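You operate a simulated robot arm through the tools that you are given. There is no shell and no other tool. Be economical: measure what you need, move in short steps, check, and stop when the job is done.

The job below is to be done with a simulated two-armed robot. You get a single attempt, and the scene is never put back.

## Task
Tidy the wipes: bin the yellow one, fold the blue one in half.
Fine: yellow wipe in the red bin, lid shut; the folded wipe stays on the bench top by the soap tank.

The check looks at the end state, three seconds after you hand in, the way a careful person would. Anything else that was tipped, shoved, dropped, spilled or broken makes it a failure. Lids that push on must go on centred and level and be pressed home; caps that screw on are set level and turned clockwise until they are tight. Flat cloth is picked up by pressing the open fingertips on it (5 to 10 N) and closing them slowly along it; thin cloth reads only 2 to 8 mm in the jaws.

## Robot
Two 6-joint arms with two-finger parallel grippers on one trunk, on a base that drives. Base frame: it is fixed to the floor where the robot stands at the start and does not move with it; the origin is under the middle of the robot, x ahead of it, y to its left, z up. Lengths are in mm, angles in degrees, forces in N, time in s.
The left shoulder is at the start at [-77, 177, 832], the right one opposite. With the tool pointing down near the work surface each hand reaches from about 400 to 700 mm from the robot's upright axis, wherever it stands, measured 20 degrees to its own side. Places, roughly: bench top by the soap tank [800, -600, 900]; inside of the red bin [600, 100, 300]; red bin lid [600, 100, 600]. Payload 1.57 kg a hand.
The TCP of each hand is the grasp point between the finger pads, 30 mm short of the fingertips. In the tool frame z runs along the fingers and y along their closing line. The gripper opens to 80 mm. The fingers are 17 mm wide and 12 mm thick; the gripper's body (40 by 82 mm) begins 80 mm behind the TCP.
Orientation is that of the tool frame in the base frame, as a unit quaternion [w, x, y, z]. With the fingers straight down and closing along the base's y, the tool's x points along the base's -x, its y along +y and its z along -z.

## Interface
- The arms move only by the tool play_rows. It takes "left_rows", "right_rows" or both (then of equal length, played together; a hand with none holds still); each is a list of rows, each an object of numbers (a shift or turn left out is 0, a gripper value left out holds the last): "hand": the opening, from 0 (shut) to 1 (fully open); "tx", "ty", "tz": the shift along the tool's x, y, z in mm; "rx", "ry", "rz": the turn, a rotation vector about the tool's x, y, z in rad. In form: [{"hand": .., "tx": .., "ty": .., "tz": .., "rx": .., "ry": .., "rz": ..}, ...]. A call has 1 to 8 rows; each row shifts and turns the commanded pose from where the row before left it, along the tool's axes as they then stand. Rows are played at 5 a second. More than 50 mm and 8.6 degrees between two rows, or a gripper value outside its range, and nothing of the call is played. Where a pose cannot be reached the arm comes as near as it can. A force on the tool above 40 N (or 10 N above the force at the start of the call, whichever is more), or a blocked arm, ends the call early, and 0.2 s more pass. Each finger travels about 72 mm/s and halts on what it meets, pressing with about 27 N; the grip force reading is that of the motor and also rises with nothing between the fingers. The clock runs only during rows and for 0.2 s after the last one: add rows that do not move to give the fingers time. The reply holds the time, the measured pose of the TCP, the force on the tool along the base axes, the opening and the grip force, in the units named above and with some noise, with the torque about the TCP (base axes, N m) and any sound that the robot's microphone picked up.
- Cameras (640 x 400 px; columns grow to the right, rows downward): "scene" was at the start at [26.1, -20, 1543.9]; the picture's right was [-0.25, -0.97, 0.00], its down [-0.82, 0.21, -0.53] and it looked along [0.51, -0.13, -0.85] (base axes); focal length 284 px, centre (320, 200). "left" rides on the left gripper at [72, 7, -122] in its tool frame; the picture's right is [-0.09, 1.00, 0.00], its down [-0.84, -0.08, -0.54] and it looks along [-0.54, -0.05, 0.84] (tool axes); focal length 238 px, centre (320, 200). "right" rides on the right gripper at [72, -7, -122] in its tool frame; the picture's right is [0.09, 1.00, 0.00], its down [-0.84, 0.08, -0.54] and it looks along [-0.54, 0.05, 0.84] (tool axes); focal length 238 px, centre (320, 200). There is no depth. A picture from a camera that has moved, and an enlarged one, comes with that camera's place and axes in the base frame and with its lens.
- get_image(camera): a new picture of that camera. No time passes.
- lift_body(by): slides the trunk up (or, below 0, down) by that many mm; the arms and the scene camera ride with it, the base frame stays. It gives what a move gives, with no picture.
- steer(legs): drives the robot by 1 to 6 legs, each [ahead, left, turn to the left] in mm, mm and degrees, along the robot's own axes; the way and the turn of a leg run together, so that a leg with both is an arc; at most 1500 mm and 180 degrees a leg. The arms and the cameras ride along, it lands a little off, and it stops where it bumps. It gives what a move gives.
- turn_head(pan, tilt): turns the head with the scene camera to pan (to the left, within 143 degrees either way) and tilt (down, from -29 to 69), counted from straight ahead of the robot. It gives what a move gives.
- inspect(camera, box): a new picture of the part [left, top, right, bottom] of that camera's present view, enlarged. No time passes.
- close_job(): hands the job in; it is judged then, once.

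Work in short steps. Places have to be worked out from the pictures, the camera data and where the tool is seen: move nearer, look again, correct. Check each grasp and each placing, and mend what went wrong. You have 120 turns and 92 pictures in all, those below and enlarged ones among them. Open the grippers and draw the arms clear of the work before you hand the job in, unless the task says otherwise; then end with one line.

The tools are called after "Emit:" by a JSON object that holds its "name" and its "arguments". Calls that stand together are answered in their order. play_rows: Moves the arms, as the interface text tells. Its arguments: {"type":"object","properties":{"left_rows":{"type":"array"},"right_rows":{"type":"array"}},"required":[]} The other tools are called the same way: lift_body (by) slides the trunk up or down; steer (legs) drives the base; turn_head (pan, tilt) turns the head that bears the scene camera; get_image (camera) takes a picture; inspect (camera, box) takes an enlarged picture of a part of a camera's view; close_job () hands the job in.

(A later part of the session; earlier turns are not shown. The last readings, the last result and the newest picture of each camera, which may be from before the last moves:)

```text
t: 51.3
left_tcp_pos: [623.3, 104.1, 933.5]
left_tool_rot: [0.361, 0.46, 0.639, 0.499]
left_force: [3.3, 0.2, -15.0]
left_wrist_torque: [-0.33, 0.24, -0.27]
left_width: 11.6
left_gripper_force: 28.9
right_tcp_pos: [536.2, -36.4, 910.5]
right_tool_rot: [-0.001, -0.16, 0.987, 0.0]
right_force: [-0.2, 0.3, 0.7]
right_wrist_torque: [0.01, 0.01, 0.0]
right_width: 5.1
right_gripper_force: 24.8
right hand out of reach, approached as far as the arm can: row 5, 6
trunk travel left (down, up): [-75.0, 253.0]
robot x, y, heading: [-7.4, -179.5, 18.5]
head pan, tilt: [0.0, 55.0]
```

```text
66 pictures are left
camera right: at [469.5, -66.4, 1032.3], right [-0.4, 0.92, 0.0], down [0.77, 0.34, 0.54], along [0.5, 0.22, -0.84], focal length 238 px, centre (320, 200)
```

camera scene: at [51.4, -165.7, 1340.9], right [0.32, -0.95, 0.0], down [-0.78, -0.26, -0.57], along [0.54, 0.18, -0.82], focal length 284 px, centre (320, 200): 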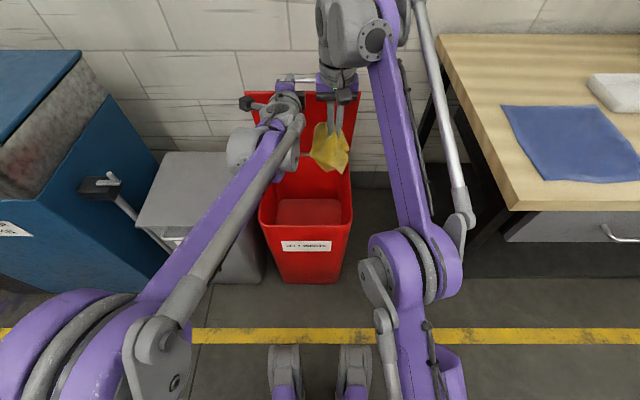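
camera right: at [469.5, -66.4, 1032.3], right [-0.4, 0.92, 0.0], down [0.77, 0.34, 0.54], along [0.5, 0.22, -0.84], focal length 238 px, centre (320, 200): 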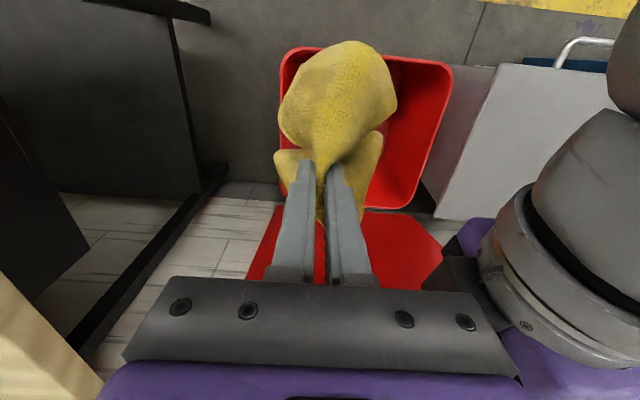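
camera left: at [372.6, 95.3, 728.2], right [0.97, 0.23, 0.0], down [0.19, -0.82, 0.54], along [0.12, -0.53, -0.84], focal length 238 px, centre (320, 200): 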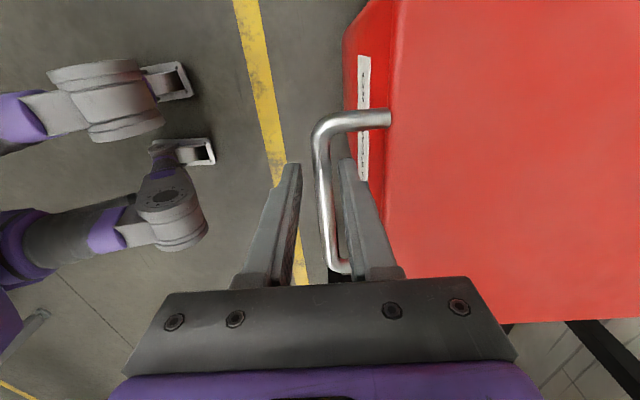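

The wipe hangs over the bin opening, right of the left wrist. Descending with a slight shift right to keep clear of it.

Emit:
{"name": "play_rows", "arguments": {"right_rows": [{"tz": 40, "ty": -5}, {"tz": 40, "ty": -4}, {"tz": 40}, {"tz": 40}, {}]}}

Emit:
{"name": "get_image", "arguments": {"camera": "scene"}}

Emit:
{"name": "get_image", "arguments": {"camera": "right"}}

```text
t: 52.5
left_tcp_pos: [622.4, 103.2, 932.0]
left_tool_rot: [0.362, 0.46, 0.639, 0.499]
left_force: [4.0, -0.3, -14.4]
left_wrist_torque: [-0.3, 0.28, -0.01]
left_width: 11.9
left_gripper_force: 28.6
right_tcp_pos: [538.9, -44.0, 748.7]
right_tool_rot: [-0.001, -0.16, 0.987, 0.0]
right_force: [-0.7, 0.0, -0.2]
right_wrist_torque: [-0.02, -0.01, 0.0]
right_width: 4.9
right_gripper_force: 25.6
trunk travel left (down, up): [-75.0, 253.0]
robot x, y, heading: [-6.8, -184.1, 18.4]
head pan, tilt: [0.0, 55.0]
```

```text
65 pictures are left
camera scene: at [51.4, -165.7, 1340.9], right [0.32, -0.95, 0.0], down [-0.78, -0.26, -0.57], along [0.54, 0.18, -0.82], focal length 284 px, centre (320, 200)
```

scene: 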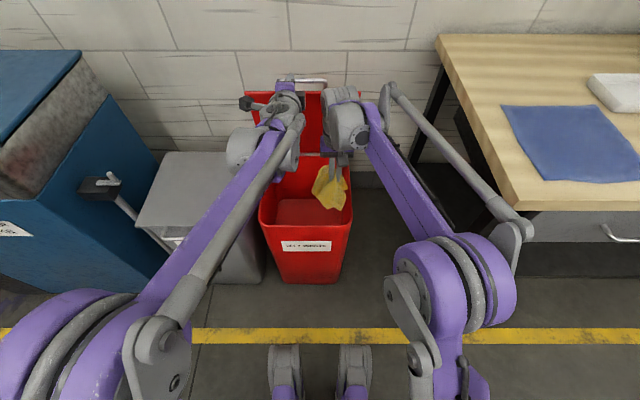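

```text
64 pictures are left
camera right: at [472.1, -74.1, 870.9], right [-0.4, 0.92, 0.0], down [0.77, 0.34, 0.54], along [0.5, 0.22, -0.84], focal length 238 px, centre (320, 200)
```

right: 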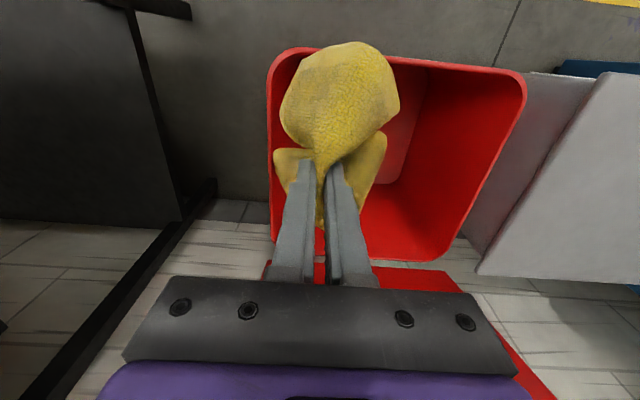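

The wipe is just over the opening, a bit right. Descending further, then nudging left once below the other wrist.

Emit:
{"name": "play_rows", "arguments": {"right_rows": [{"tz": 30, "ty": 4}, {"tz": 30, "ty": 8}, {"tz": 15, "ty": 8}, {}]}}

Emit:
{"name": "get_image", "arguments": {"camera": "right"}}

Emit:
{"name": "inspect", "arguments": {"camera": "scene", "box": [220, 70, 420, 270]}}

```text
t: 53.5
left_tcp_pos: [624.4, 104.5, 933.8]
left_tool_rot: [0.362, 0.46, 0.639, 0.499]
left_force: [3.5, -1.0, -14.7]
left_wrist_torque: [-0.26, 0.26, 0.02]
left_width: 11.8
left_gripper_force: 29.5
right_tcp_pos: [532.9, -27.3, 674.3]
right_tool_rot: [-0.001, -0.16, 0.987, 0.0]
right_force: [0.6, -0.3, 0.3]
right_wrist_torque: [-0.01, -0.02, -0.04]
right_width: 5.1
right_gripper_force: 24.7
trunk travel left (down, up): [-75.0, 253.0]
robot x, y, heading: [-10.0, -183.0, 17.9]
head pan, tilt: [0.0, 55.0]
```

```text
63 pictures are left
camera right: at [466.5, -56.8, 796.1], right [-0.4, 0.92, 0.0], down [0.77, 0.34, 0.54], along [0.5, 0.22, -0.84], focal length 238 px, centre (320, 200)
```

right: 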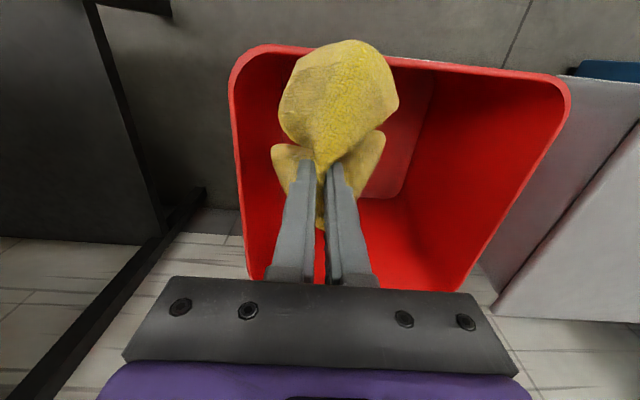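

```text
2.00 times, centred on (320, 170) of scene
camera zoom: at [51.4, -165.7, 1340.9], right [0.32, -0.95, 0.0], down [-0.78, -0.26, -0.57], along [0.54, 0.18, -0.82], focal length 568 px, centre (320, 260)
```

zoom: 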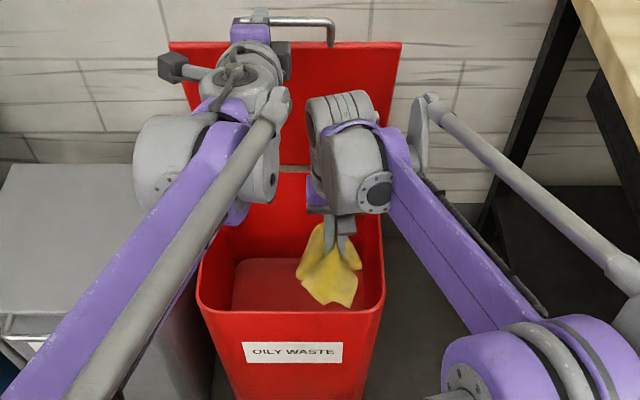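

Shifting the wipe deeper over the middle of the bin, and slightly lower, before releasing.

Emit:
{"name": "play_rows", "arguments": {"right_rows": [{"tx": -20, "ty": 5}, {"tx": -20, "ty": 5, "tz": 10}, {"tz": 20}, {}]}}

Emit:
{"name": "get_image", "arguments": {"camera": "right"}}

```text
t: 54.5
left_tcp_pos: [622.0, 102.3, 933.8]
left_tool_rot: [0.363, 0.46, 0.639, 0.499]
left_force: [2.9, 0.0, -14.9]
left_wrist_torque: [-0.29, 0.28, -0.01]
left_width: 11.6
left_gripper_force: 28.9
right_tcp_pos: [568.0, -4.9, 642.1]
right_tool_rot: [-0.001, -0.16, 0.987, 0.0]
right_force: [0.0, 0.4, 0.1]
right_wrist_torque: [-0.02, -0.02, -0.03]
right_width: 5.4
right_gripper_force: 25.3
trunk travel left (down, up): [-75.0, 253.0]
robot x, y, heading: [-6.1, -179.1, 18.3]
head pan, tilt: [0.0, 55.0]
```

```text
61 pictures are left
camera right: at [501.7, -35.2, 764.6], right [-0.4, 0.92, 0.0], down [0.77, 0.34, 0.54], along [0.5, 0.22, -0.84], focal length 238 px, centre (320, 200)
```

right: 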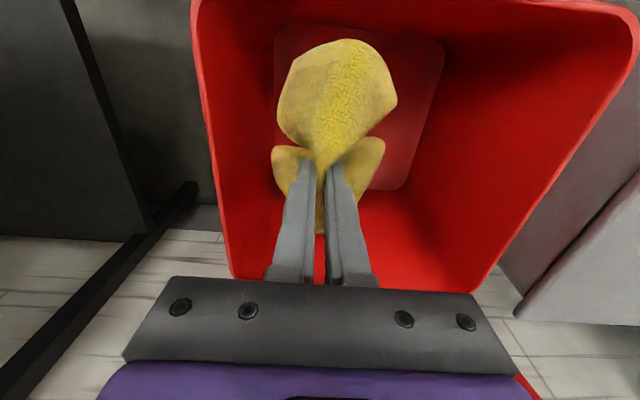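

The wipe is well inside the opening. Releasing it.

Emit:
{"name": "play_rows", "arguments": {"right_rows": [{"hand": 0.3}, {"hand": 0.6}, {}, {}, {}]}}

Emit:
{"name": "get_image", "arguments": {"camera": "right"}}

```text
t: 55.7
left_tcp_pos: [622.3, 102.5, 934.2]
left_tool_rot: [0.363, 0.46, 0.639, 0.498]
left_force: [3.7, 0.5, -14.0]
left_wrist_torque: [-0.27, 0.26, 0.0]
left_width: 11.9
left_gripper_force: 29.4
right_tcp_pos: [568.5, -3.9, 643.6]
right_tool_rot: [-0.001, -0.161, 0.987, 0.0]
right_force: [0.3, 0.5, 0.2]
right_wrist_torque: [-0.01, 0.02, 0.02]
right_width: 48.2
right_gripper_force: 0.1
trunk travel left (down, up): [-75.0, 253.0]
robot x, y, heading: [-7.1, -181.9, 18.5]
head pan, tilt: [0.0, 55.0]
```

```text
60 pictures are left
camera right: at [501.6, -35.2, 764.9], right [-0.4, 0.92, 0.0], down [0.77, 0.34, 0.54], along [0.5, 0.22, -0.84], focal length 238 px, centre (320, 200)
```

right: 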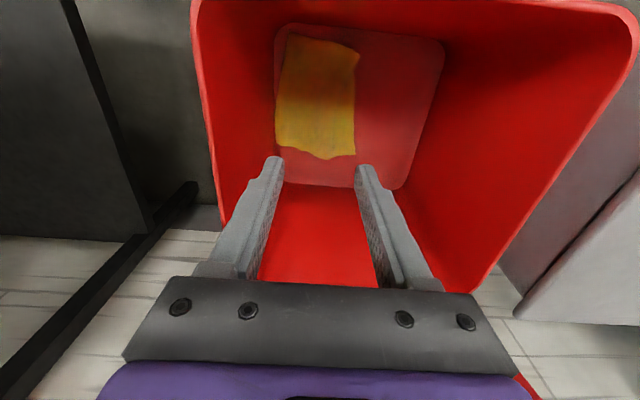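

The yellow wipe lies on the bin's floor. Withdrawing the right arm back along its path: back and up, then to the right.

Emit:
{"name": "play_rows", "arguments": {"right_rows": [{"tz": -30, "tx": 20, "ty": -10}, {"tz": -20, "tx": 20, "ty": -14}, {"tz": -35, "ty": -20}, {"tz": -40, "ty": -25}, {"tz": -40, "ty": -25}, {"tz": -40, "ty": -25}, {}]}}

Emit:
{"name": "play_rows", "arguments": {"right_rows": [{"ty": -45}, {"ty": -45}, {"ty": -45}, {"ty": -30, "tx": 20, "tz": -20}, {}]}}

Emit:
{"name": "get_image", "arguments": {"camera": "scene"}}

```text
t: 57.3
left_tcp_pos: [622.9, 102.6, 933.9]
left_tool_rot: [0.362, 0.46, 0.639, 0.499]
left_force: [3.3, -0.8, -14.0]
left_wrist_torque: [-0.23, 0.25, 0.04]
left_width: 11.9
left_gripper_force: 28.8
right_tcp_pos: [567.2, -127.9, 852.6]
right_tool_rot: [-0.001, -0.16, 0.987, 0.0]
right_force: [0.0, 0.9, -0.5]
right_wrist_torque: [0.02, 0.0, 0.01]
right_width: 48.1
right_gripper_force: 0.1
trunk travel left (down, up): [-75.0, 253.0]
robot x, y, heading: [-8.9, -183.6, 18.2]
head pan, tilt: [0.0, 55.0]
```

```text
t: 58.5
left_tcp_pos: [622.3, 103.4, 932.7]
left_tool_rot: [0.362, 0.46, 0.639, 0.499]
left_force: [3.5, -0.8, -14.9]
left_wrist_torque: [-0.2, 0.3, 0.24]
left_width: 12.0
left_gripper_force: 28.7
right_tcp_pos: [601.3, -291.1, 870.9]
right_tool_rot: [-0.001, -0.16, 0.987, 0.0]
right_force: [0.0, 0.2, 0.0]
right_wrist_torque: [-0.03, 0.03, 0.03]
right_width: 48.1
right_gripper_force: 0.0
trunk travel left (down, up): [-75.0, 253.0]
robot x, y, heading: [-9.7, -182.2, 18.6]
head pan, tilt: [0.0, 55.0]
```

```text
59 pictures are left
camera scene: at [51.4, -165.7, 1340.9], right [0.32, -0.95, 0.0], down [-0.78, -0.26, -0.57], along [0.54, 0.18, -0.82], focal length 284 px, centre (320, 200)
```

scene: 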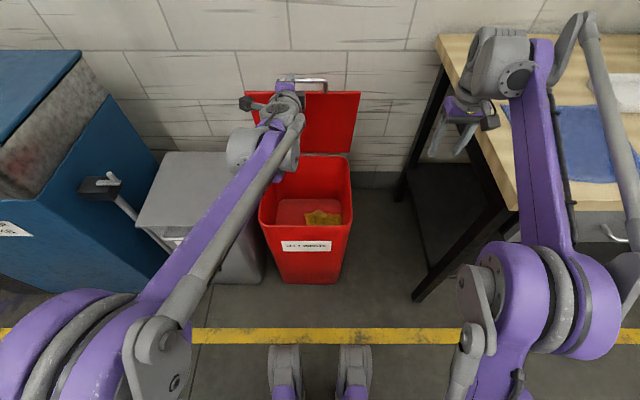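

The wipe is visible in the bin and the right arm is clear. Now closing the lid along the reverse arc (fitted R≈323, θ≈75°), raising the right hand a little for safety above the bench height.

Emit:
{"name": "play_rows", "arguments": {"left_rows": [{"ty": -11.5, "tz": -19.5, "rx": 0.07}, {"ty": -14.1, "tz": -17.7, "rx": 0.07}, {"ty": -16.4, "tz": -15.5, "rx": 0.07}, {"ty": -18.4, "tz": -13.1, "rx": 0.07}, {}], "right_rows": [{"tz": -30}, {"tz": -30}, {"tz": -30}, {"tz": -30}, {}]}}

```text
t: 59.7
left_tcp_pos: [539.9, 77.4, 902.6]
left_tool_rot: [0.295, 0.507, 0.701, 0.405]
left_force: [-11.5, -6.7, 22.1]
left_wrist_torque: [-0.08, -0.31, -0.17]
left_width: 11.8
left_gripper_force: 29.4
right_tcp_pos: [581.6, -297.9, 966.1]
right_tool_rot: [0.001, -0.16, 0.987, 0.0]
right_force: [-0.6, -0.6, 0.5]
right_wrist_torque: [-0.01, -0.04, 0.01]
right_width: 48.0
right_gripper_force: 0.1
right hand out of reach, approached as far as the arm can: row 3, 4
trunk travel left (down, up): [-75.0, 253.0]
robot x, y, heading: [-11.8, -184.1, 18.6]
head pan, tilt: [0.0, 55.0]
```

Tracking well; relieving +2 mm upward and continuing.

Emit:
{"name": "play_rows", "arguments": {"left_rows": [{"ty": 2.0, "tz": -1.2}, {"ty": -19.8, "tz": -10.4, "rx": 0.07}, {"ty": -21.3, "tz": -7.5, "rx": 0.07}, {"ty": -22.2, "tz": -4.5, "rx": 0.07}, {"ty": -22.6, "tz": -1.3, "rx": 0.07}, {}]}}

```text
t: 61.1
left_tcp_pos: [473.7, 53.5, 846.7]
left_tool_rot: [0.221, 0.542, 0.752, 0.303]
left_force: [2.0, 1.9, -4.9]
left_wrist_torque: [0.29, 0.19, 0.15]
left_width: 11.7
left_gripper_force: 28.9
right_tcp_pos: [583.4, -296.4, 965.4]
right_tool_rot: [0.0, -0.16, 0.987, 0.0]
right_force: [0.8, -0.2, 0.3]
right_wrist_torque: [0.03, 0.01, 0.01]
right_width: 47.6
right_gripper_force: 0.0
trunk travel left (down, up): [-75.0, 253.0]
robot x, y, heading: [-8.5, -185.6, 18.3]
head pan, tilt: [0.0, 55.0]
```

Forces low, θ≈43.6°. Continuing down.

Emit:
{"name": "play_rows", "arguments": {"left_rows": [{"ty": -22.7, "tz": 1.8, "rx": 0.07}, {"ty": -22.3, "tz": 4.9, "rx": 0.07}, {"ty": -21.3, "tz": 8.0, "rx": 0.07}, {"ty": -20.0, "tz": 10.9, "rx": 0.07}, {}]}}

```text
t: 62.3
left_tcp_pos: [425.8, 37.7, 772.6]
left_tool_rot: [0.143, 0.567, 0.787, 0.195]
left_force: [-1.7, 6.6, -2.3]
left_wrist_torque: [0.58, 0.21, 0.07]
left_width: 11.7
left_gripper_force: 29.0
right_tcp_pos: [583.5, -295.2, 966.8]
right_tool_rot: [0.001, -0.16, 0.987, 0.0]
right_force: [0.8, -0.2, 0.0]
right_wrist_torque: [-0.02, 0.0, -0.02]
right_width: 47.9
right_gripper_force: 0.0
trunk travel left (down, up): [-75.0, 253.0]
robot x, y, heading: [-9.1, -183.7, 18.3]
head pan, tilt: [0.0, 55.0]
```

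On track (θ≈28°). Continuing.

Emit:
{"name": "play_rows", "arguments": {"left_rows": [{"ty": -18.3, "tz": 13.5, "rx": 0.07}, {"ty": -16.2, "tz": 16.0, "rx": 0.07}, {"ty": -13.8, "tz": 18.1, "rx": 0.07}, {"ty": -11.2, "tz": 19.9, "rx": 0.07}, {}]}}

```text
t: 63.5
left_tcp_pos: [397.5, 29.2, 686.4]
left_tool_rot: [0.062, 0.582, 0.807, 0.083]
left_force: [0.4, 5.9, -2.2]
left_wrist_torque: [0.24, 0.04, -0.24]
left_width: 11.7
left_gripper_force: 29.3
right_tcp_pos: [583.9, -296.9, 966.5]
right_tool_rot: [0.0, -0.16, 0.987, 0.0]
right_force: [-0.9, 0.8, 0.0]
right_wrist_torque: [-0.03, -0.01, -0.01]
right_width: 48.2
right_gripper_force: 0.0
trunk travel left (down, up): [-75.0, 253.0]
robot x, y, heading: [-10.0, -180.4, 18.6]
head pan, tilt: [0.0, 55.0]
```

θ≈12°. Last steps to shut.

Emit:
{"name": "play_rows", "arguments": {"left_rows": [{"ty": -8.3, "tz": 21.2, "rx": 0.07}, {"ty": -5.2, "tz": 22.2, "rx": 0.07}, {"ty": -2.1, "tz": 22.7, "rx": 0.07}, {"ty": 0, "tz": 8}, {"tz": 5}, {}]}}

Emit:
{"name": "inspect", "arguments": {"camera": "scene", "box": [220, 120, 400, 290]}}

```text
t: 64.9
left_tcp_pos: [393.6, 26.0, 606.1]
left_tool_rot: [0.002, 0.585, 0.811, 0.0]
left_force: [27.0, 10.9, 22.9]
left_wrist_torque: [0.25, -0.52, -0.25]
left_width: 11.9
left_gripper_force: 29.2
right_tcp_pos: [584.2, -296.3, 965.0]
right_tool_rot: [0.0, -0.16, 0.987, 0.0]
right_force: [0.2, 0.4, 0.2]
right_wrist_torque: [-0.01, -0.02, 0.0]
right_width: 48.2
right_gripper_force: 0.0
trunk travel left (down, up): [-75.0, 253.0]
robot x, y, heading: [-7.4, -180.5, 18.3]
head pan, tilt: [0.0, 55.0]
```

```text
2.35 times, centred on (310, 205) of scene
camera zoom: at [50.4, -166.1, 1341.0], right [0.32, -0.95, 0.0], down [-0.78, -0.26, -0.57], along [0.54, 0.18, -0.82], focal length 668 px, centre (344, 188)
```

zoom: 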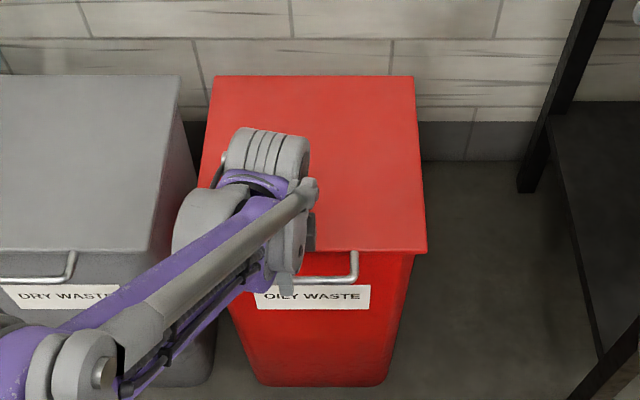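

The lid appears shut (upward reaction 23 N). Relieving the forward strain, then releasing the bar with a small opening.

Emit:
{"name": "play_rows", "arguments": {"left_rows": [{"ty": 1.5}, {"ty": 1}, {"hand": 0.15}, {"hand": 0.28}, {}, {}]}}

Emit:
{"name": "get_image", "arguments": {"camera": "left"}}

```text
t: 66.3
left_tcp_pos: [393.5, 25.1, 606.4]
left_tool_rot: [0.001, 0.586, 0.811, -0.001]
left_force: [-0.3, -0.3, -0.2]
left_wrist_torque: [0.02, -0.01, 0.0]
left_width: 22.2
left_gripper_force: 0.1
right_tcp_pos: [583.6, -297.3, 965.1]
right_tool_rot: [0.001, -0.161, 0.987, -0.001]
right_force: [-0.5, -0.3, -0.4]
right_wrist_torque: [0.04, 0.02, -0.01]
right_width: 48.1
right_gripper_force: 0.0
trunk travel left (down, up): [-75.0, 253.0]
robot x, y, heading: [-9.2, -183.1, 18.3]
head pan, tilt: [0.0, 55.0]
```

```text
57 pictures are left
camera left: at [376.2, 96.5, 727.0], right [0.97, 0.23, 0.0], down [0.19, -0.82, 0.55], along [0.12, -0.53, -0.84], focal length 238 px, centre (320, 200)
```

left: 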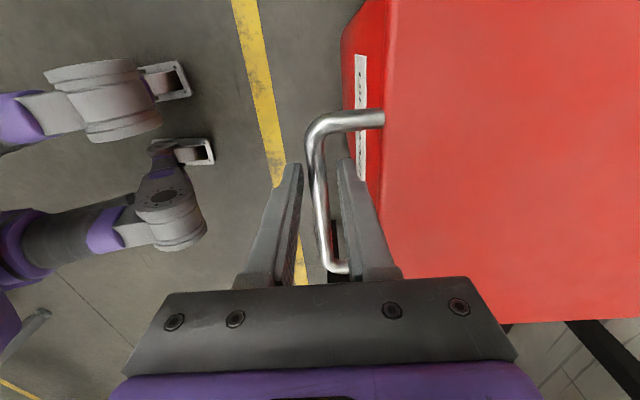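

Free of force, bar between the fingers. Rising straight up, then turning the hand back.

Emit:
{"name": "play_rows", "arguments": {"left_rows": [{"tz": -12, "ty": -1}, {"tz": -20}, {"tz": -40}, {"tz": -45}, {"tz": -45}, {"tz": -45}, {"tz": -45}, {"tz": -45}]}}

Emit:
{"name": "play_rows", "arguments": {"left_rows": [{"rz": -0.1428}, {"rz": -0.1428}, {"rz": -0.1428}, {"rz": -0.1428}, {"rz": -0.1428}, {"rz": -0.1428}, {"rz": -0.1428}, {"rz": -0.1428}]}}

Emit:
{"name": "play_rows", "arguments": {"left_rows": [{"rz": -0.1428}, {"rz": -0.1428}, {"rz": -0.1428, "hand": 1}, {"tz": -40}, {}], "right_rows": [{"hand": 1}, {}, {}, {}, {}]}}

Emit:
{"name": "get_image", "arguments": {"camera": "scene"}}

Emit:
{"name": "inspect", "arguments": {"camera": "left", "box": [160, 40, 440, 240]}}

```text
t: 68.1
left_tcp_pos: [392.6, 26.4, 899.2]
left_tool_rot: [0.001, 0.585, 0.811, 0.0]
left_force: [-0.5, 0.1, -0.1]
left_wrist_torque: [-0.03, -0.03, 0.05]
left_width: 22.3
left_gripper_force: 0.1
right_tcp_pos: [583.6, -296.2, 966.2]
right_tool_rot: [0.001, -0.16, 0.987, -0.001]
right_force: [-0.6, -0.3, 0.4]
right_wrist_torque: [0.02, 0.0, 0.01]
right_width: 48.0
right_gripper_force: 0.1
trunk travel left (down, up): [-75.0, 253.0]
robot x, y, heading: [-11.0, -181.0, 18.7]
head pan, tilt: [0.0, 55.0]
```

```text
t: 69.9
left_tcp_pos: [392.0, 26.2, 903.6]
left_tool_rot: [0.001, 0.053, 0.999, -0.002]
left_force: [0.3, -0.3, -0.3]
left_wrist_torque: [0.02, 0.02, -0.03]
left_width: 22.5
left_gripper_force: 0.1
right_tcp_pos: [583.4, -296.0, 966.1]
right_tool_rot: [0.0, -0.16, 0.987, 0.0]
right_force: [0.6, -0.2, -0.3]
right_wrist_torque: [0.02, 0.02, 0.05]
right_width: 48.1
right_gripper_force: 0.1
trunk travel left (down, up): [-75.0, 253.0]
robot x, y, heading: [-8.0, -180.7, 18.4]
head pan, tilt: [0.0, 55.0]
```

```text
t: 71.1
left_tcp_pos: [392.0, 26.7, 945.6]
left_tool_rot: [0.001, -0.159, 0.987, -0.002]
left_force: [-1.0, -0.3, 0.2]
left_wrist_torque: [-0.02, -0.03, 0.02]
left_width: 80.2
left_gripper_force: 0.0
right_tcp_pos: [583.0, -297.4, 965.3]
right_tool_rot: [0.0, -0.159, 0.987, 0.0]
right_force: [-1.1, 1.0, 0.5]
right_wrist_torque: [0.0, 0.01, -0.04]
right_width: 80.1
right_gripper_force: 0.0
trunk travel left (down, up): [-75.0, 253.0]
robot x, y, heading: [-10.5, -183.2, 18.3]
head pan, tilt: [0.0, 55.0]
```

```text
56 pictures are left
camera scene: at [49.6, -166.2, 1341.0], right [0.32, -0.95, 0.0], down [-0.78, -0.26, -0.57], along [0.54, 0.18, -0.82], focal length 284 px, centre (320, 200)
```

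scene: 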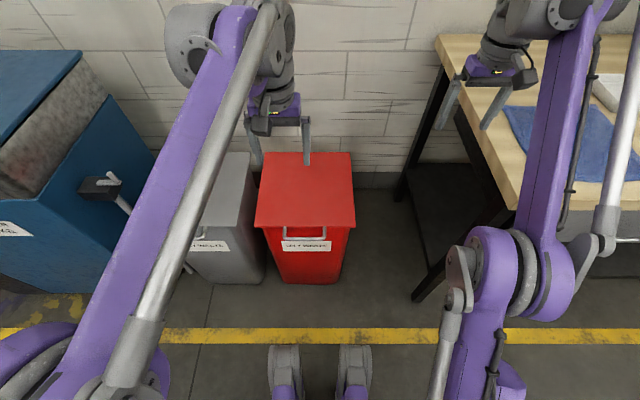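

```text
2.00 times, centred on (300, 140) of left
camera zoom: at [320.5, 10.3, 1068.0], right [-0.23, 0.97, 0.0], down [0.82, 0.19, 0.54], along [0.53, 0.12, -0.84], focal length 477 px, centre (360, 320)
```

zoom: 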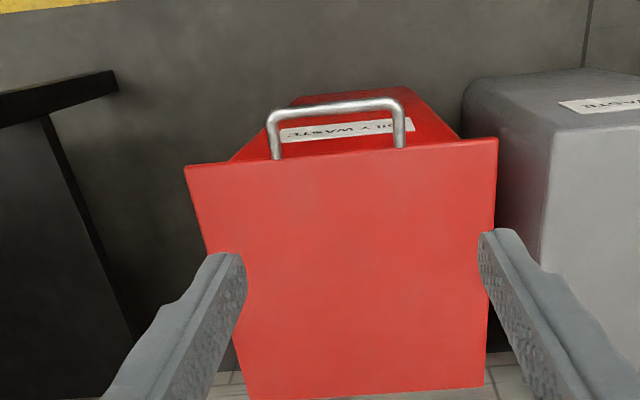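

The bin is shut with the wipe inside. Next the blue wipe: centre ≈[703,-563], edges square to my heading. Raising the trunk and driving so it lies straight ahead at ~520 mm.

Emit:
{"name": "lift_body", "arguments": {"by": 200}}

Emit:
{"name": "steer", "arguments": {"legs": [[0, -585, 0], [33, 0, 0]]}}

Emit:
{"name": "turn_head", "arguments": {"pan": 0, "tilt": 50}}

Emit:
{"name": "get_image", "arguments": {"camera": "scene"}}

Emit:
{"name": "get_image", "arguments": {"camera": "left"}}

Emit:
{"name": "get_image", "arguments": {"camera": "right"}}

```text
t: 73.3
left_tcp_pos: [392.4, 26.7, 1142.5]
left_tool_rot: [0.0, -0.159, 0.987, -0.002]
left_force: [-0.2, -0.1, -0.2]
left_wrist_torque: [0.04, 0.0, 0.0]
left_width: 80.2
left_gripper_force: 0.1
right_tcp_pos: [580.7, -296.1, 1166.1]
right_tool_rot: [0.0, -0.161, 0.987, 0.001]
right_force: [-0.2, 0.8, 0.4]
right_wrist_torque: [0.0, -0.03, 0.04]
right_width: 80.1
right_gripper_force: 0.1
trunk travel left (down, up): [-275.0, 53.0]
robot x, y, heading: [-10.7, -183.6, 18.5]
head pan, tilt: [0.0, 55.0]
```

```text
t: 79.4
left_tcp_pos: [608.7, -522.4, 1141.3]
left_tool_rot: [-0.001, -0.16, 0.987, -0.001]
left_force: [0.7, 0.1, -0.2]
left_wrist_torque: [-0.04, 0.02, -0.01]
left_width: 80.1
left_gripper_force: 0.0
right_tcp_pos: [797.7, -845.1, 1167.5]
right_tool_rot: [0.001, -0.161, 0.987, 0.0]
right_force: [0.6, -0.1, -0.4]
right_wrist_torque: [0.02, -0.01, 0.04]
right_width: 80.1
right_gripper_force: 0.0
trunk travel left (down, up): [-275.0, 53.0]
robot x, y, heading: [209.8, -730.1, 18.7]
head pan, tilt: [0.0, 55.0]
```

```text
t: 80.1
left_tcp_pos: [610.8, -522.6, 1143.5]
left_tool_rot: [0.0, -0.16, 0.987, -0.001]
left_force: [0.2, -0.8, 0.7]
left_wrist_torque: [0.0, 0.01, 0.0]
left_width: 80.0
left_gripper_force: 0.0
right_tcp_pos: [799.2, -843.7, 1166.0]
right_tool_rot: [0.0, -0.161, 0.987, 0.0]
right_force: [0.0, 0.9, -0.9]
right_wrist_torque: [-0.04, 0.03, 0.01]
right_width: 79.8
right_gripper_force: 0.0
trunk travel left (down, up): [-275.0, 53.0]
robot x, y, heading: [208.3, -734.4, 18.6]
head pan, tilt: [0.0, 50.0]
```

```text
54 pictures are left
camera scene: at [243.7, -723.8, 1554.0], right [0.32, -0.95, 0.0], down [-0.73, -0.24, -0.64], along [0.61, 0.2, -0.77], focal length 284 px, centre (320, 200)
```

scene: 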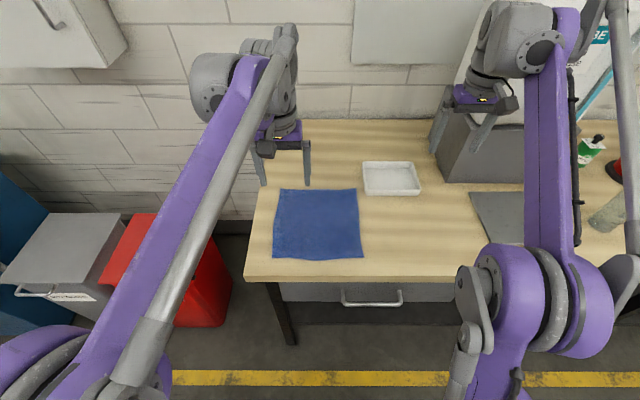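

```text
53 pictures are left
camera left: at [538.4, -538.4, 1264.1], right [-0.23, 0.97, 0.0], down [0.82, 0.19, 0.54], along [0.53, 0.12, -0.84], focal length 238 px, centre (320, 200)
```

left: 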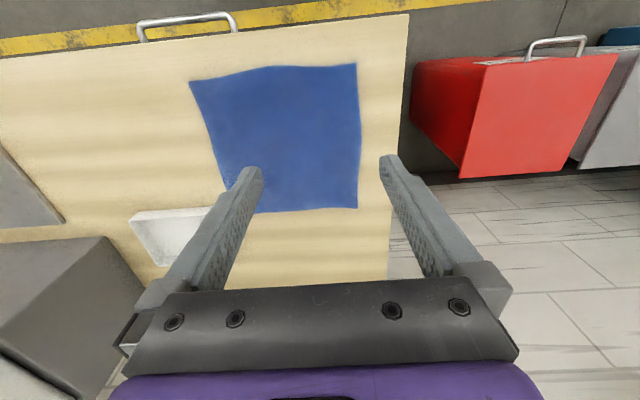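

```text
52 pictures are left
camera right: at [733.0, -874.6, 1288.1], right [-0.4, 0.92, 0.0], down [0.77, 0.34, 0.54], along [0.5, 0.22, -0.84], focal length 238 px, centre (320, 200)
```

right: 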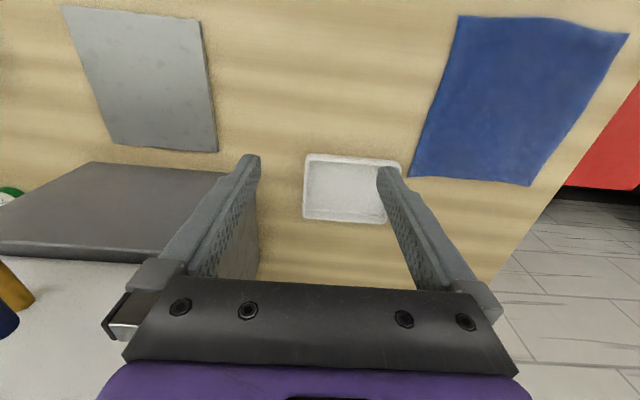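

Blue wipe in my robot frame: F 400–644, L −118…+121, confirmed by two cameras. I'll take its front edge near both corners (L ±92, F 412) and fold it away from me. Moving both hands to hover with fingers narrowed to 32 mm.

Emit:
{"name": "play_rows", "arguments": {"left_rows": [{"hand": 0.4, "tx": 6.2, "ty": 3.4, "tz": 34}, {"tx": 6.2, "ty": 3.4, "tz": 34}, {"tx": 6.2, "ty": 3.4, "tz": 34}, {"tx": 6.2, "ty": 3.4, "tz": 34}, {"tx": 6.2, "ty": 3.4, "tz": 34}, {"tx": 6, "ty": 3, "tz": 13}, {}], "right_rows": [{"hand": 0.4, "tx": 19, "ty": 34, "tz": 28}, {"tx": 19, "ty": 34, "tz": 28}, {"tx": 19, "ty": 34, "tz": 28}, {"tx": 19, "ty": 34, "tz": 28}, {"tx": 19, "ty": 34, "tz": 28}, {"tx": 18, "ty": 33, "tz": 28}, {"tz": 38}]}}

Emit:
{"name": "get_image", "arguments": {"camera": "left"}}

Emit:
{"name": "get_image", "arguments": {"camera": "right"}}

```text
t: 81.7
left_tcp_pos: [567.7, -517.3, 959.1]
left_tool_rot: [-0.001, -0.16, 0.987, -0.002]
left_force: [0.5, -0.5, 0.3]
left_wrist_torque: [0.01, 0.04, -0.02]
left_width: 32.0
left_gripper_force: 0.2
right_tcp_pos: [628.2, -688.8, 960.8]
right_tool_rot: [0.0, -0.161, 0.987, -0.001]
right_force: [0.8, -0.1, -0.4]
right_wrist_torque: [0.0, 0.01, 0.0]
right_width: 31.9
right_gripper_force: 0.0
trunk travel left (down, up): [-275.0, 53.0]
robot x, y, heading: [208.3, -730.4, 18.5]
head pan, tilt: [0.0, 50.0]
```

```text
51 pictures are left
camera left: at [496.4, -533.6, 1081.4], right [-0.23, 0.97, 0.0], down [0.82, 0.19, 0.54], along [0.53, 0.12, -0.84], focal length 238 px, centre (320, 200)
```

left: 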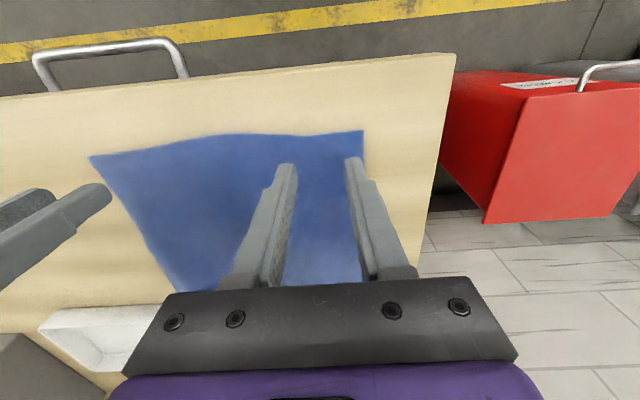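

```text
50 pictures are left
camera right: at [560.7, -719.5, 1082.5], right [-0.4, 0.92, 0.0], down [0.77, 0.34, 0.54], along [0.5, 0.22, -0.84], focal length 238 px, centre (320, 200)
```

right: 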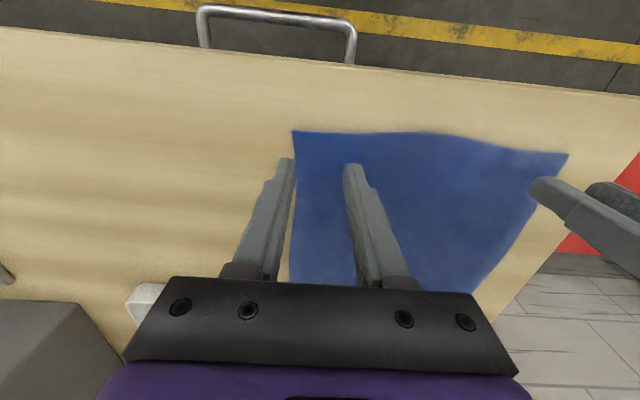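

Both hands are over the front corners (edge at F≈398). Small trims, then descending to just above the cloth.

Emit:
{"name": "play_rows", "arguments": {"left_rows": [{"tx": -4, "tz": 15}, {"tz": 15}, {"tz": 8}, {}], "right_rows": [{"ty": 4, "tx": -2, "tz": 15}, {"tz": 15}, {"tz": 9}, {}]}}

Emit:
{"name": "play_rows", "arguments": {"left_rows": [{"tz": 1.5}, {"tz": 1.5}, {"tz": 1}, {}], "right_rows": [{"tz": 1.5}, {"tz": 1.5}, {"tz": 1}, {}]}}

```text
t: 82.7
left_tcp_pos: [572.3, -514.9, 921.2]
left_tool_rot: [0.001, -0.159, 0.987, -0.001]
left_force: [0.2, -0.1, -0.2]
left_wrist_torque: [0.01, 0.0, 0.0]
left_width: 32.0
left_gripper_force: 0.0
right_tcp_pos: [627.1, -684.0, 921.8]
right_tool_rot: [-0.001, -0.161, 0.987, 0.0]
right_force: [-0.6, 0.2, -0.4]
right_wrist_torque: [0.04, 0.04, 0.02]
right_width: 32.1
right_gripper_force: 0.0
trunk travel left (down, up): [-275.0, 53.0]
robot x, y, heading: [206.1, -732.1, 18.5]
head pan, tilt: [0.0, 50.0]
```

```text
t: 83.7
left_tcp_pos: [572.6, -515.6, 917.0]
left_tool_rot: [0.0, -0.161, 0.987, -0.001]
left_force: [0.0, 0.4, -0.3]
left_wrist_torque: [-0.01, -0.02, 0.04]
left_width: 32.1
left_gripper_force: 0.0
right_tcp_pos: [627.4, -681.2, 918.6]
right_tool_rot: [0.0, -0.161, 0.987, 0.0]
right_force: [0.0, -0.5, -0.8]
right_wrist_torque: [-0.02, 0.03, -0.04]
right_width: 32.0
right_gripper_force: 0.1
trunk travel left (down, up): [-275.0, 53.0]
robot x, y, heading: [206.6, -735.9, 18.6]
head pan, tilt: [0.0, 50.0]
```

Both free at z≈917; three more mm.

Emit:
{"name": "play_rows", "arguments": {"left_rows": [{"tz": 1.5}, {"tz": 1}, {"tz": 0.5}, {}], "right_rows": [{"tz": 1.5}, {"tz": 1}, {"tz": 1}, {}]}}

```text
t: 84.7
left_tcp_pos: [570.9, -514.0, 913.0]
left_tool_rot: [0.001, -0.161, 0.987, -0.001]
left_force: [0.8, 0.3, 4.5]
left_wrist_torque: [0.02, -0.03, -0.03]
left_width: 31.9
left_gripper_force: 0.1
right_tcp_pos: [627.5, -683.8, 913.7]
right_tool_rot: [0.0, -0.16, 0.987, 0.001]
right_force: [-0.2, 1.3, 1.0]
right_wrist_torque: [0.01, 0.01, -0.03]
right_width: 32.2
right_gripper_force: 0.1
trunk travel left (down, up): [-275.0, 53.0]
robot x, y, heading: [207.1, -732.4, 18.6]
head pan, tilt: [0.0, 50.0]
```

Left touches at 4.5 N, right 1 N; pressing both to ~7 N and starting the slow close.

Emit:
{"name": "play_rows", "arguments": {"left_rows": [{"tz": 0.4}, {}], "right_rows": [{"tz": 0.8}, {}]}}

```text
t: 85.3
left_tcp_pos: [571.0, -515.3, 913.2]
left_tool_rot: [0.0, -0.16, 0.987, -0.002]
left_force: [2.3, 0.1, 7.9]
left_wrist_torque: [0.04, -0.08, 0.01]
left_width: 31.8
left_gripper_force: 0.1
right_tcp_pos: [628.5, -683.7, 913.8]
right_tool_rot: [-0.001, -0.16, 0.987, -0.001]
right_force: [0.4, 0.6, 4.5]
right_wrist_torque: [0.04, 0.01, 0.0]
right_width: 32.0
right_gripper_force: 0.0
trunk travel left (down, up): [-275.0, 53.0]
robot x, y, heading: [211.5, -734.4, 18.6]
head pan, tilt: [0.0, 50.0]
```

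Emit:
{"name": "play_rows", "arguments": {"left_rows": [{"hand": 0.35}, {"hand": 0.29}, {"hand": 0.23}, {"hand": 0.17}, {"hand": 0.11}, {"hand": 0.05}, {"hand": 0}, {}], "right_rows": [{"hand": 0.35, "tz": 0.4}, {"hand": 0.29}, {"hand": 0.23}, {"hand": 0.17}, {"hand": 0.11}, {"hand": 0.05}, {"hand": 0}, {}]}}

Emit:
{"name": "get_image", "arguments": {"camera": "left"}}

Emit:
{"name": "get_image", "arguments": {"camera": "right"}}

```text
t: 87.1
left_tcp_pos: [571.6, -517.1, 913.9]
left_tool_rot: [0.0, -0.16, 0.987, -0.003]
left_force: [5.4, -14.1, 9.8]
left_wrist_torque: [-0.51, -0.15, 0.02]
left_width: 4.4
left_gripper_force: 24.8
right_tcp_pos: [625.6, -683.4, 914.1]
right_tool_rot: [0.001, -0.161, 0.987, 0.001]
right_force: [-5.4, 14.1, 8.2]
right_wrist_torque: [0.47, 0.12, -0.01]
right_width: 3.9
right_gripper_force: 24.8
trunk travel left (down, up): [-275.0, 53.0]
robot x, y, heading: [207.7, -732.7, 18.6]
head pan, tilt: [0.0, 50.0]
```

```text
49 pictures are left
camera left: at [499.3, -532.3, 1035.6], right [-0.23, 0.97, -0.01], down [0.82, 0.19, 0.54], along [0.53, 0.12, -0.84], focal length 238 px, centre (320, 200)
```

left: 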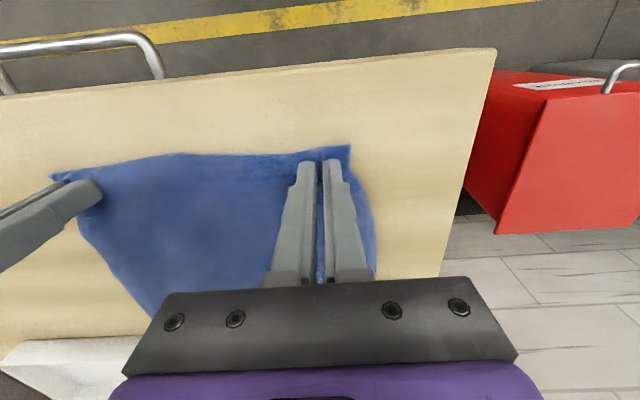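

```text
48 pictures are left
camera right: at [559.6, -713.8, 1035.5], right [-0.4, 0.91, 0.0], down [0.77, 0.34, 0.54], along [0.5, 0.22, -0.84], focal length 238 px, centre (320, 200)
```

right: 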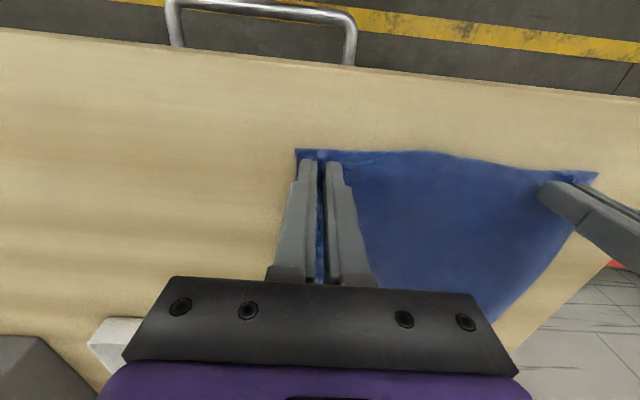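

Both corners are held (4.4 and 3.9 mm). The cloth is taut between the hands, so I ease them inward 6 mm each while lifting along a half-circle about the fold line (F≈522).

Emit:
{"name": "play_rows", "arguments": {"left_rows": [{"ty": -3, "tz": -8}, {"ty": -3, "tx": -5.4, "tz": -24}, {"tx": -8, "tz": -15}, {"tx": -8, "tz": -15}, {"tx": -12, "tz": -12}, {"tx": -12, "tz": -12}, {}], "right_rows": [{"ty": 3, "tz": -8}, {"ty": 3, "tx": -5.4, "tz": -24}, {"tx": -8, "tz": -15}, {"tx": -8, "tz": -15}, {"tx": -12, "tz": -12}, {"tx": -12, "tz": -12}, {}]}}

Emit:
{"name": "get_image", "arguments": {"camera": "scene"}}

```text
t: 88.7
left_tcp_pos: [615.9, -505.7, 1000.3]
left_tool_rot: [0.0, -0.16, 0.987, -0.002]
left_force: [1.1, -2.0, 0.4]
left_wrist_torque: [-0.05, 0.01, 0.04]
left_width: 3.8
left_gripper_force: 24.5
right_tcp_pos: [669.0, -663.3, 1000.4]
right_tool_rot: [-0.001, -0.161, 0.987, 0.0]
right_force: [-0.1, 0.6, 0.2]
right_wrist_torque: [0.02, 0.01, 0.03]
right_width: 3.4
right_gripper_force: 24.4
trunk travel left (down, up): [-275.0, 53.0]
robot x, y, heading: [211.0, -731.5, 18.7]
head pan, tilt: [0.0, 50.0]
```

```text
47 pictures are left
camera scene: at [242.4, -724.2, 1554.0], right [0.32, -0.95, 0.0], down [-0.73, -0.24, -0.64], along [0.61, 0.2, -0.77], focal length 284 px, centre (320, 200)
```

scene: 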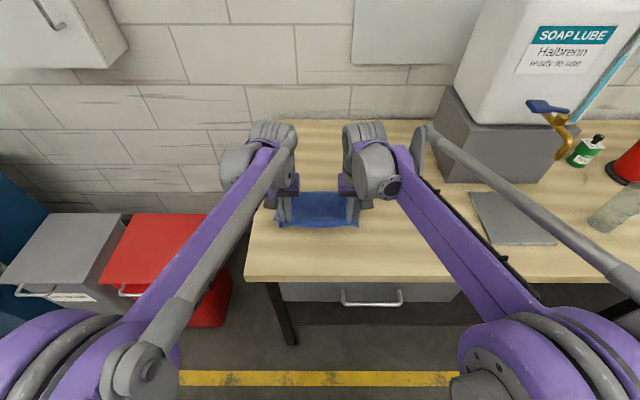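

Both corners lifted evenly with the cloth between. Continuing over the top, spreading the hands back out a few mm to keep the edge straight.

Emit:
{"name": "play_rows", "arguments": {"left_rows": [{"tx": -15.4, "tz": -7, "ty": 1}, {"tx": -15.5, "tz": -7, "ty": 1}, {"tx": -17, "tz": -3, "ty": 1}, {"tx": -17.3, "tz": -3}, {"tx": -17.3, "tz": 3}, {"tx": -17, "tz": 3}, {"tx": -15.7, "tz": 7}, {"tx": -15, "tz": 7}], "right_rows": [{"tx": -15.4, "tz": -7, "ty": -1}, {"tx": -15.5, "tz": -7, "ty": -1}, {"tx": -17, "tz": -3, "ty": -1}, {"tx": -17.3, "tz": -3}, {"tx": -17.3, "tz": 3}, {"tx": -17, "tz": 3}, {"tx": -15.7, "tz": 7}, {"tx": -15, "tz": 7}]}}

Emit:
{"name": "get_image", "arguments": {"camera": "scene"}}

Emit:
{"name": "get_image", "arguments": {"camera": "right"}}

```text
t: 90.5
left_tcp_pos: [739.3, -460.6, 1001.0]
left_tool_rot: [0.0, -0.159, 0.987, -0.002]
left_force: [2.2, -6.7, 0.4]
left_wrist_torque: [-0.25, -0.06, -0.02]
left_width: 3.8
left_gripper_force: 24.6
right_tcp_pos: [792.8, -623.6, 997.9]
right_tool_rot: [-0.001, -0.161, 0.987, 0.0]
right_force: [-2.3, 8.6, 0.4]
right_wrist_torque: [0.19, 0.09, 0.01]
right_width: 3.6
right_gripper_force: 25.1
trunk travel left (down, up): [-275.0, 53.0]
robot x, y, heading: [207.9, -734.4, 18.5]
head pan, tilt: [0.0, 50.0]
```

```text
46 pictures are left
camera scene: at [244.2, -723.6, 1554.0], right [0.32, -0.95, 0.0], down [-0.73, -0.24, -0.64], along [0.61, 0.2, -0.77], focal length 284 px, centre (320, 200)
```

scene: 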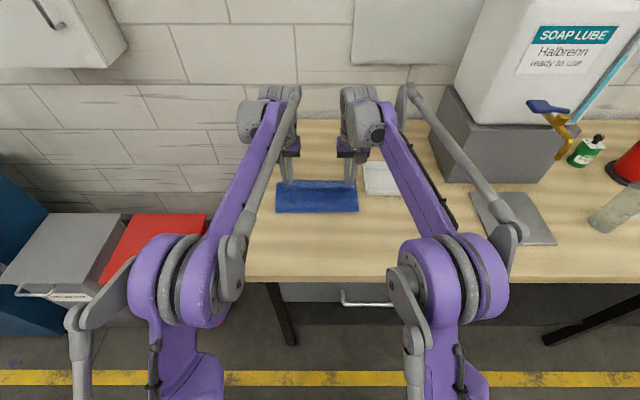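

```text
45 pictures are left
camera right: at [726.8, -653.8, 1119.8], right [-0.4, 0.92, 0.0], down [0.77, 0.34, 0.54], along [0.5, 0.22, -0.84], focal length 238 px, centre (320, 200)
```

right: 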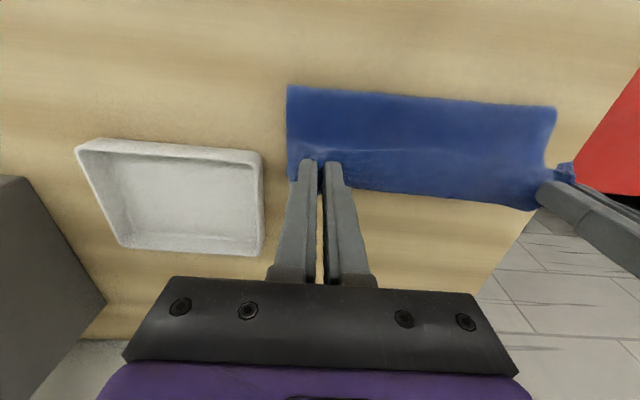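

The sheet is over; lower layer's back edge is at F≈655. Bringing the held edge down onto it (grip to F≈645, tips just above the bench).

Emit:
{"name": "play_rows", "arguments": {"left_rows": [{"tx": -20, "tz": 25}, {"tx": -15, "tz": 24}, {"tx": -12, "tz": 18}, {"tx": -7, "tz": 10}, {}], "right_rows": [{"tx": -20, "tz": 25}, {"tx": -15, "tz": 24}, {"tx": -12, "tz": 16}, {"tx": -7, "tz": 9}, {}]}}

Emit:
{"name": "get_image", "arguments": {"camera": "right"}}

Emit:
{"name": "get_image", "arguments": {"camera": "left"}}

```text
t: 91.7
left_tcp_pos: [789.5, -444.1, 922.4]
left_tool_rot: [0.0, -0.16, 0.987, -0.001]
left_force: [3.0, -7.6, 0.9]
left_wrist_torque: [-0.19, -0.13, 0.03]
left_width: 4.0
left_gripper_force: 24.2
right_tcp_pos: [844.6, -607.3, 925.9]
right_tool_rot: [0.0, -0.16, 0.987, 0.0]
right_force: [-2.8, 7.6, -0.1]
right_wrist_torque: [0.21, 0.03, 0.0]
right_width: 4.1
right_gripper_force: 24.6
trunk travel left (down, up): [-275.0, 53.0]
robot x, y, heading: [209.3, -734.5, 18.3]
head pan, tilt: [0.0, 50.0]
```

```text
44 pictures are left
camera right: at [777.8, -637.7, 1047.0], right [-0.4, 0.92, 0.0], down [0.77, 0.34, 0.54], along [0.5, 0.22, -0.84], focal length 238 px, centre (320, 200)
```

right: 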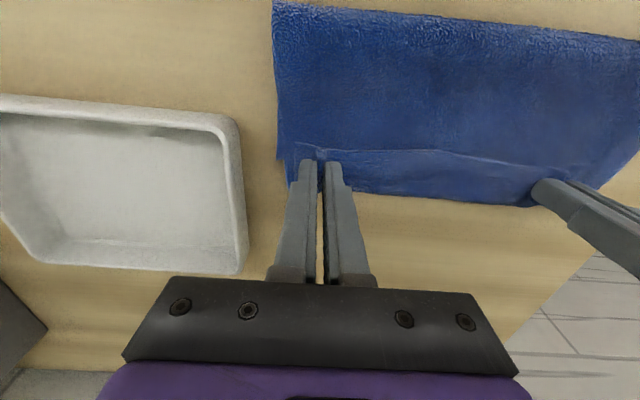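

```text
43 pictures are left
camera left: at [718.1, -460.9, 1045.1], right [-0.23, 0.97, 0.0], down [0.82, 0.19, 0.54], along [0.53, 0.12, -0.84], focal length 238 px, centre (320, 200)
```

left: 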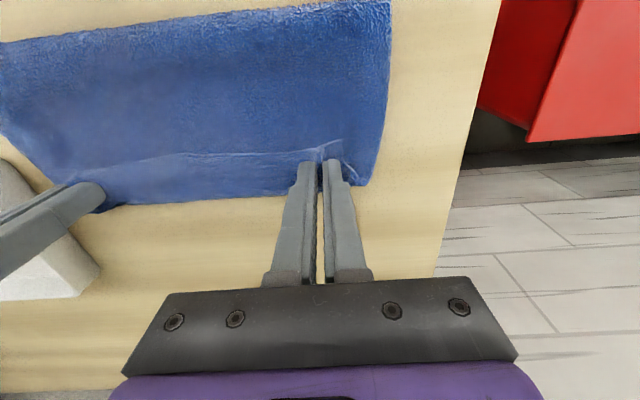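

The fold is nearly aligned. I'll go a little further back and down to light contact, then release slowly.

Emit:
{"name": "play_rows", "arguments": {"left_rows": [{"tx": -5, "tz": 2}, {"tx": -5, "tz": 2}, {"tz": 1}, {}], "right_rows": [{"tx": -5, "tz": 3}, {"tx": -5, "tz": 3}, {"tz": 2}, {}]}}

Emit:
{"name": "inspect", "arguments": {"camera": "left", "box": [0, 60, 420, 260]}}

Emit:
{"name": "inspect", "arguments": {"camera": "right", "box": [220, 40, 640, 260]}}

```text
t: 92.7
left_tcp_pos: [799.6, -440.9, 920.3]
left_tool_rot: [0.001, -0.159, 0.987, -0.001]
left_force: [2.1, -7.3, 4.7]
left_wrist_torque: [-0.26, 0.0, 0.03]
left_width: 3.8
left_gripper_force: 24.7
right_tcp_pos: [853.8, -605.4, 918.0]
right_tool_rot: [0.001, -0.161, 0.987, 0.0]
right_force: [-4.8, 7.3, 8.2]
right_wrist_torque: [0.22, 0.2, 0.01]
right_width: 3.6
right_gripper_force: 24.0
trunk travel left (down, up): [-275.0, 53.0]
robot x, y, heading: [208.5, -732.3, 18.5]
head pan, tilt: [0.0, 50.0]
```

```text
1.52 times, centred on (210, 160) of left
camera zoom: at [727.1, -458.4, 1041.1], right [-0.23, 0.97, 0.0], down [0.82, 0.19, 0.54], along [0.53, 0.12, -0.84], focal length 363 px, centre (488, 261)
```

zoom: 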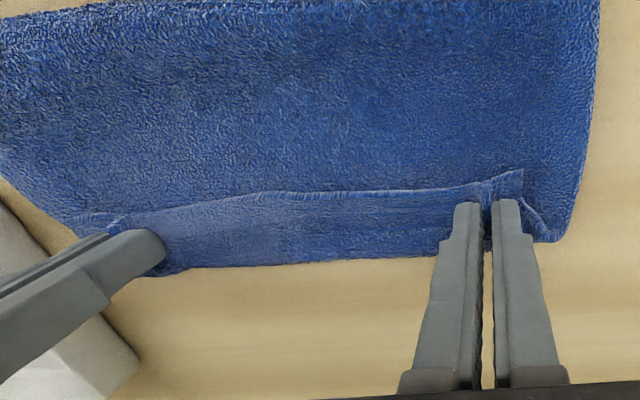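

```text
1.52 times, centred on (430, 150) of right
camera zoom: at [786.4, -635.2, 1039.7], right [-0.4, 0.92, 0.0], down [0.77, 0.34, 0.54], along [0.5, 0.22, -0.84], focal length 363 px, centre (152, 276)
```

zoom: 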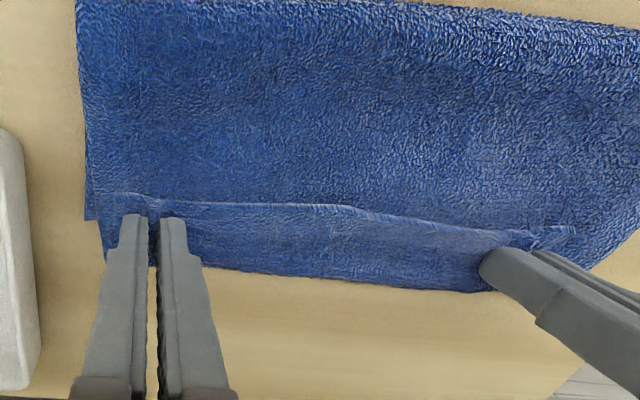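

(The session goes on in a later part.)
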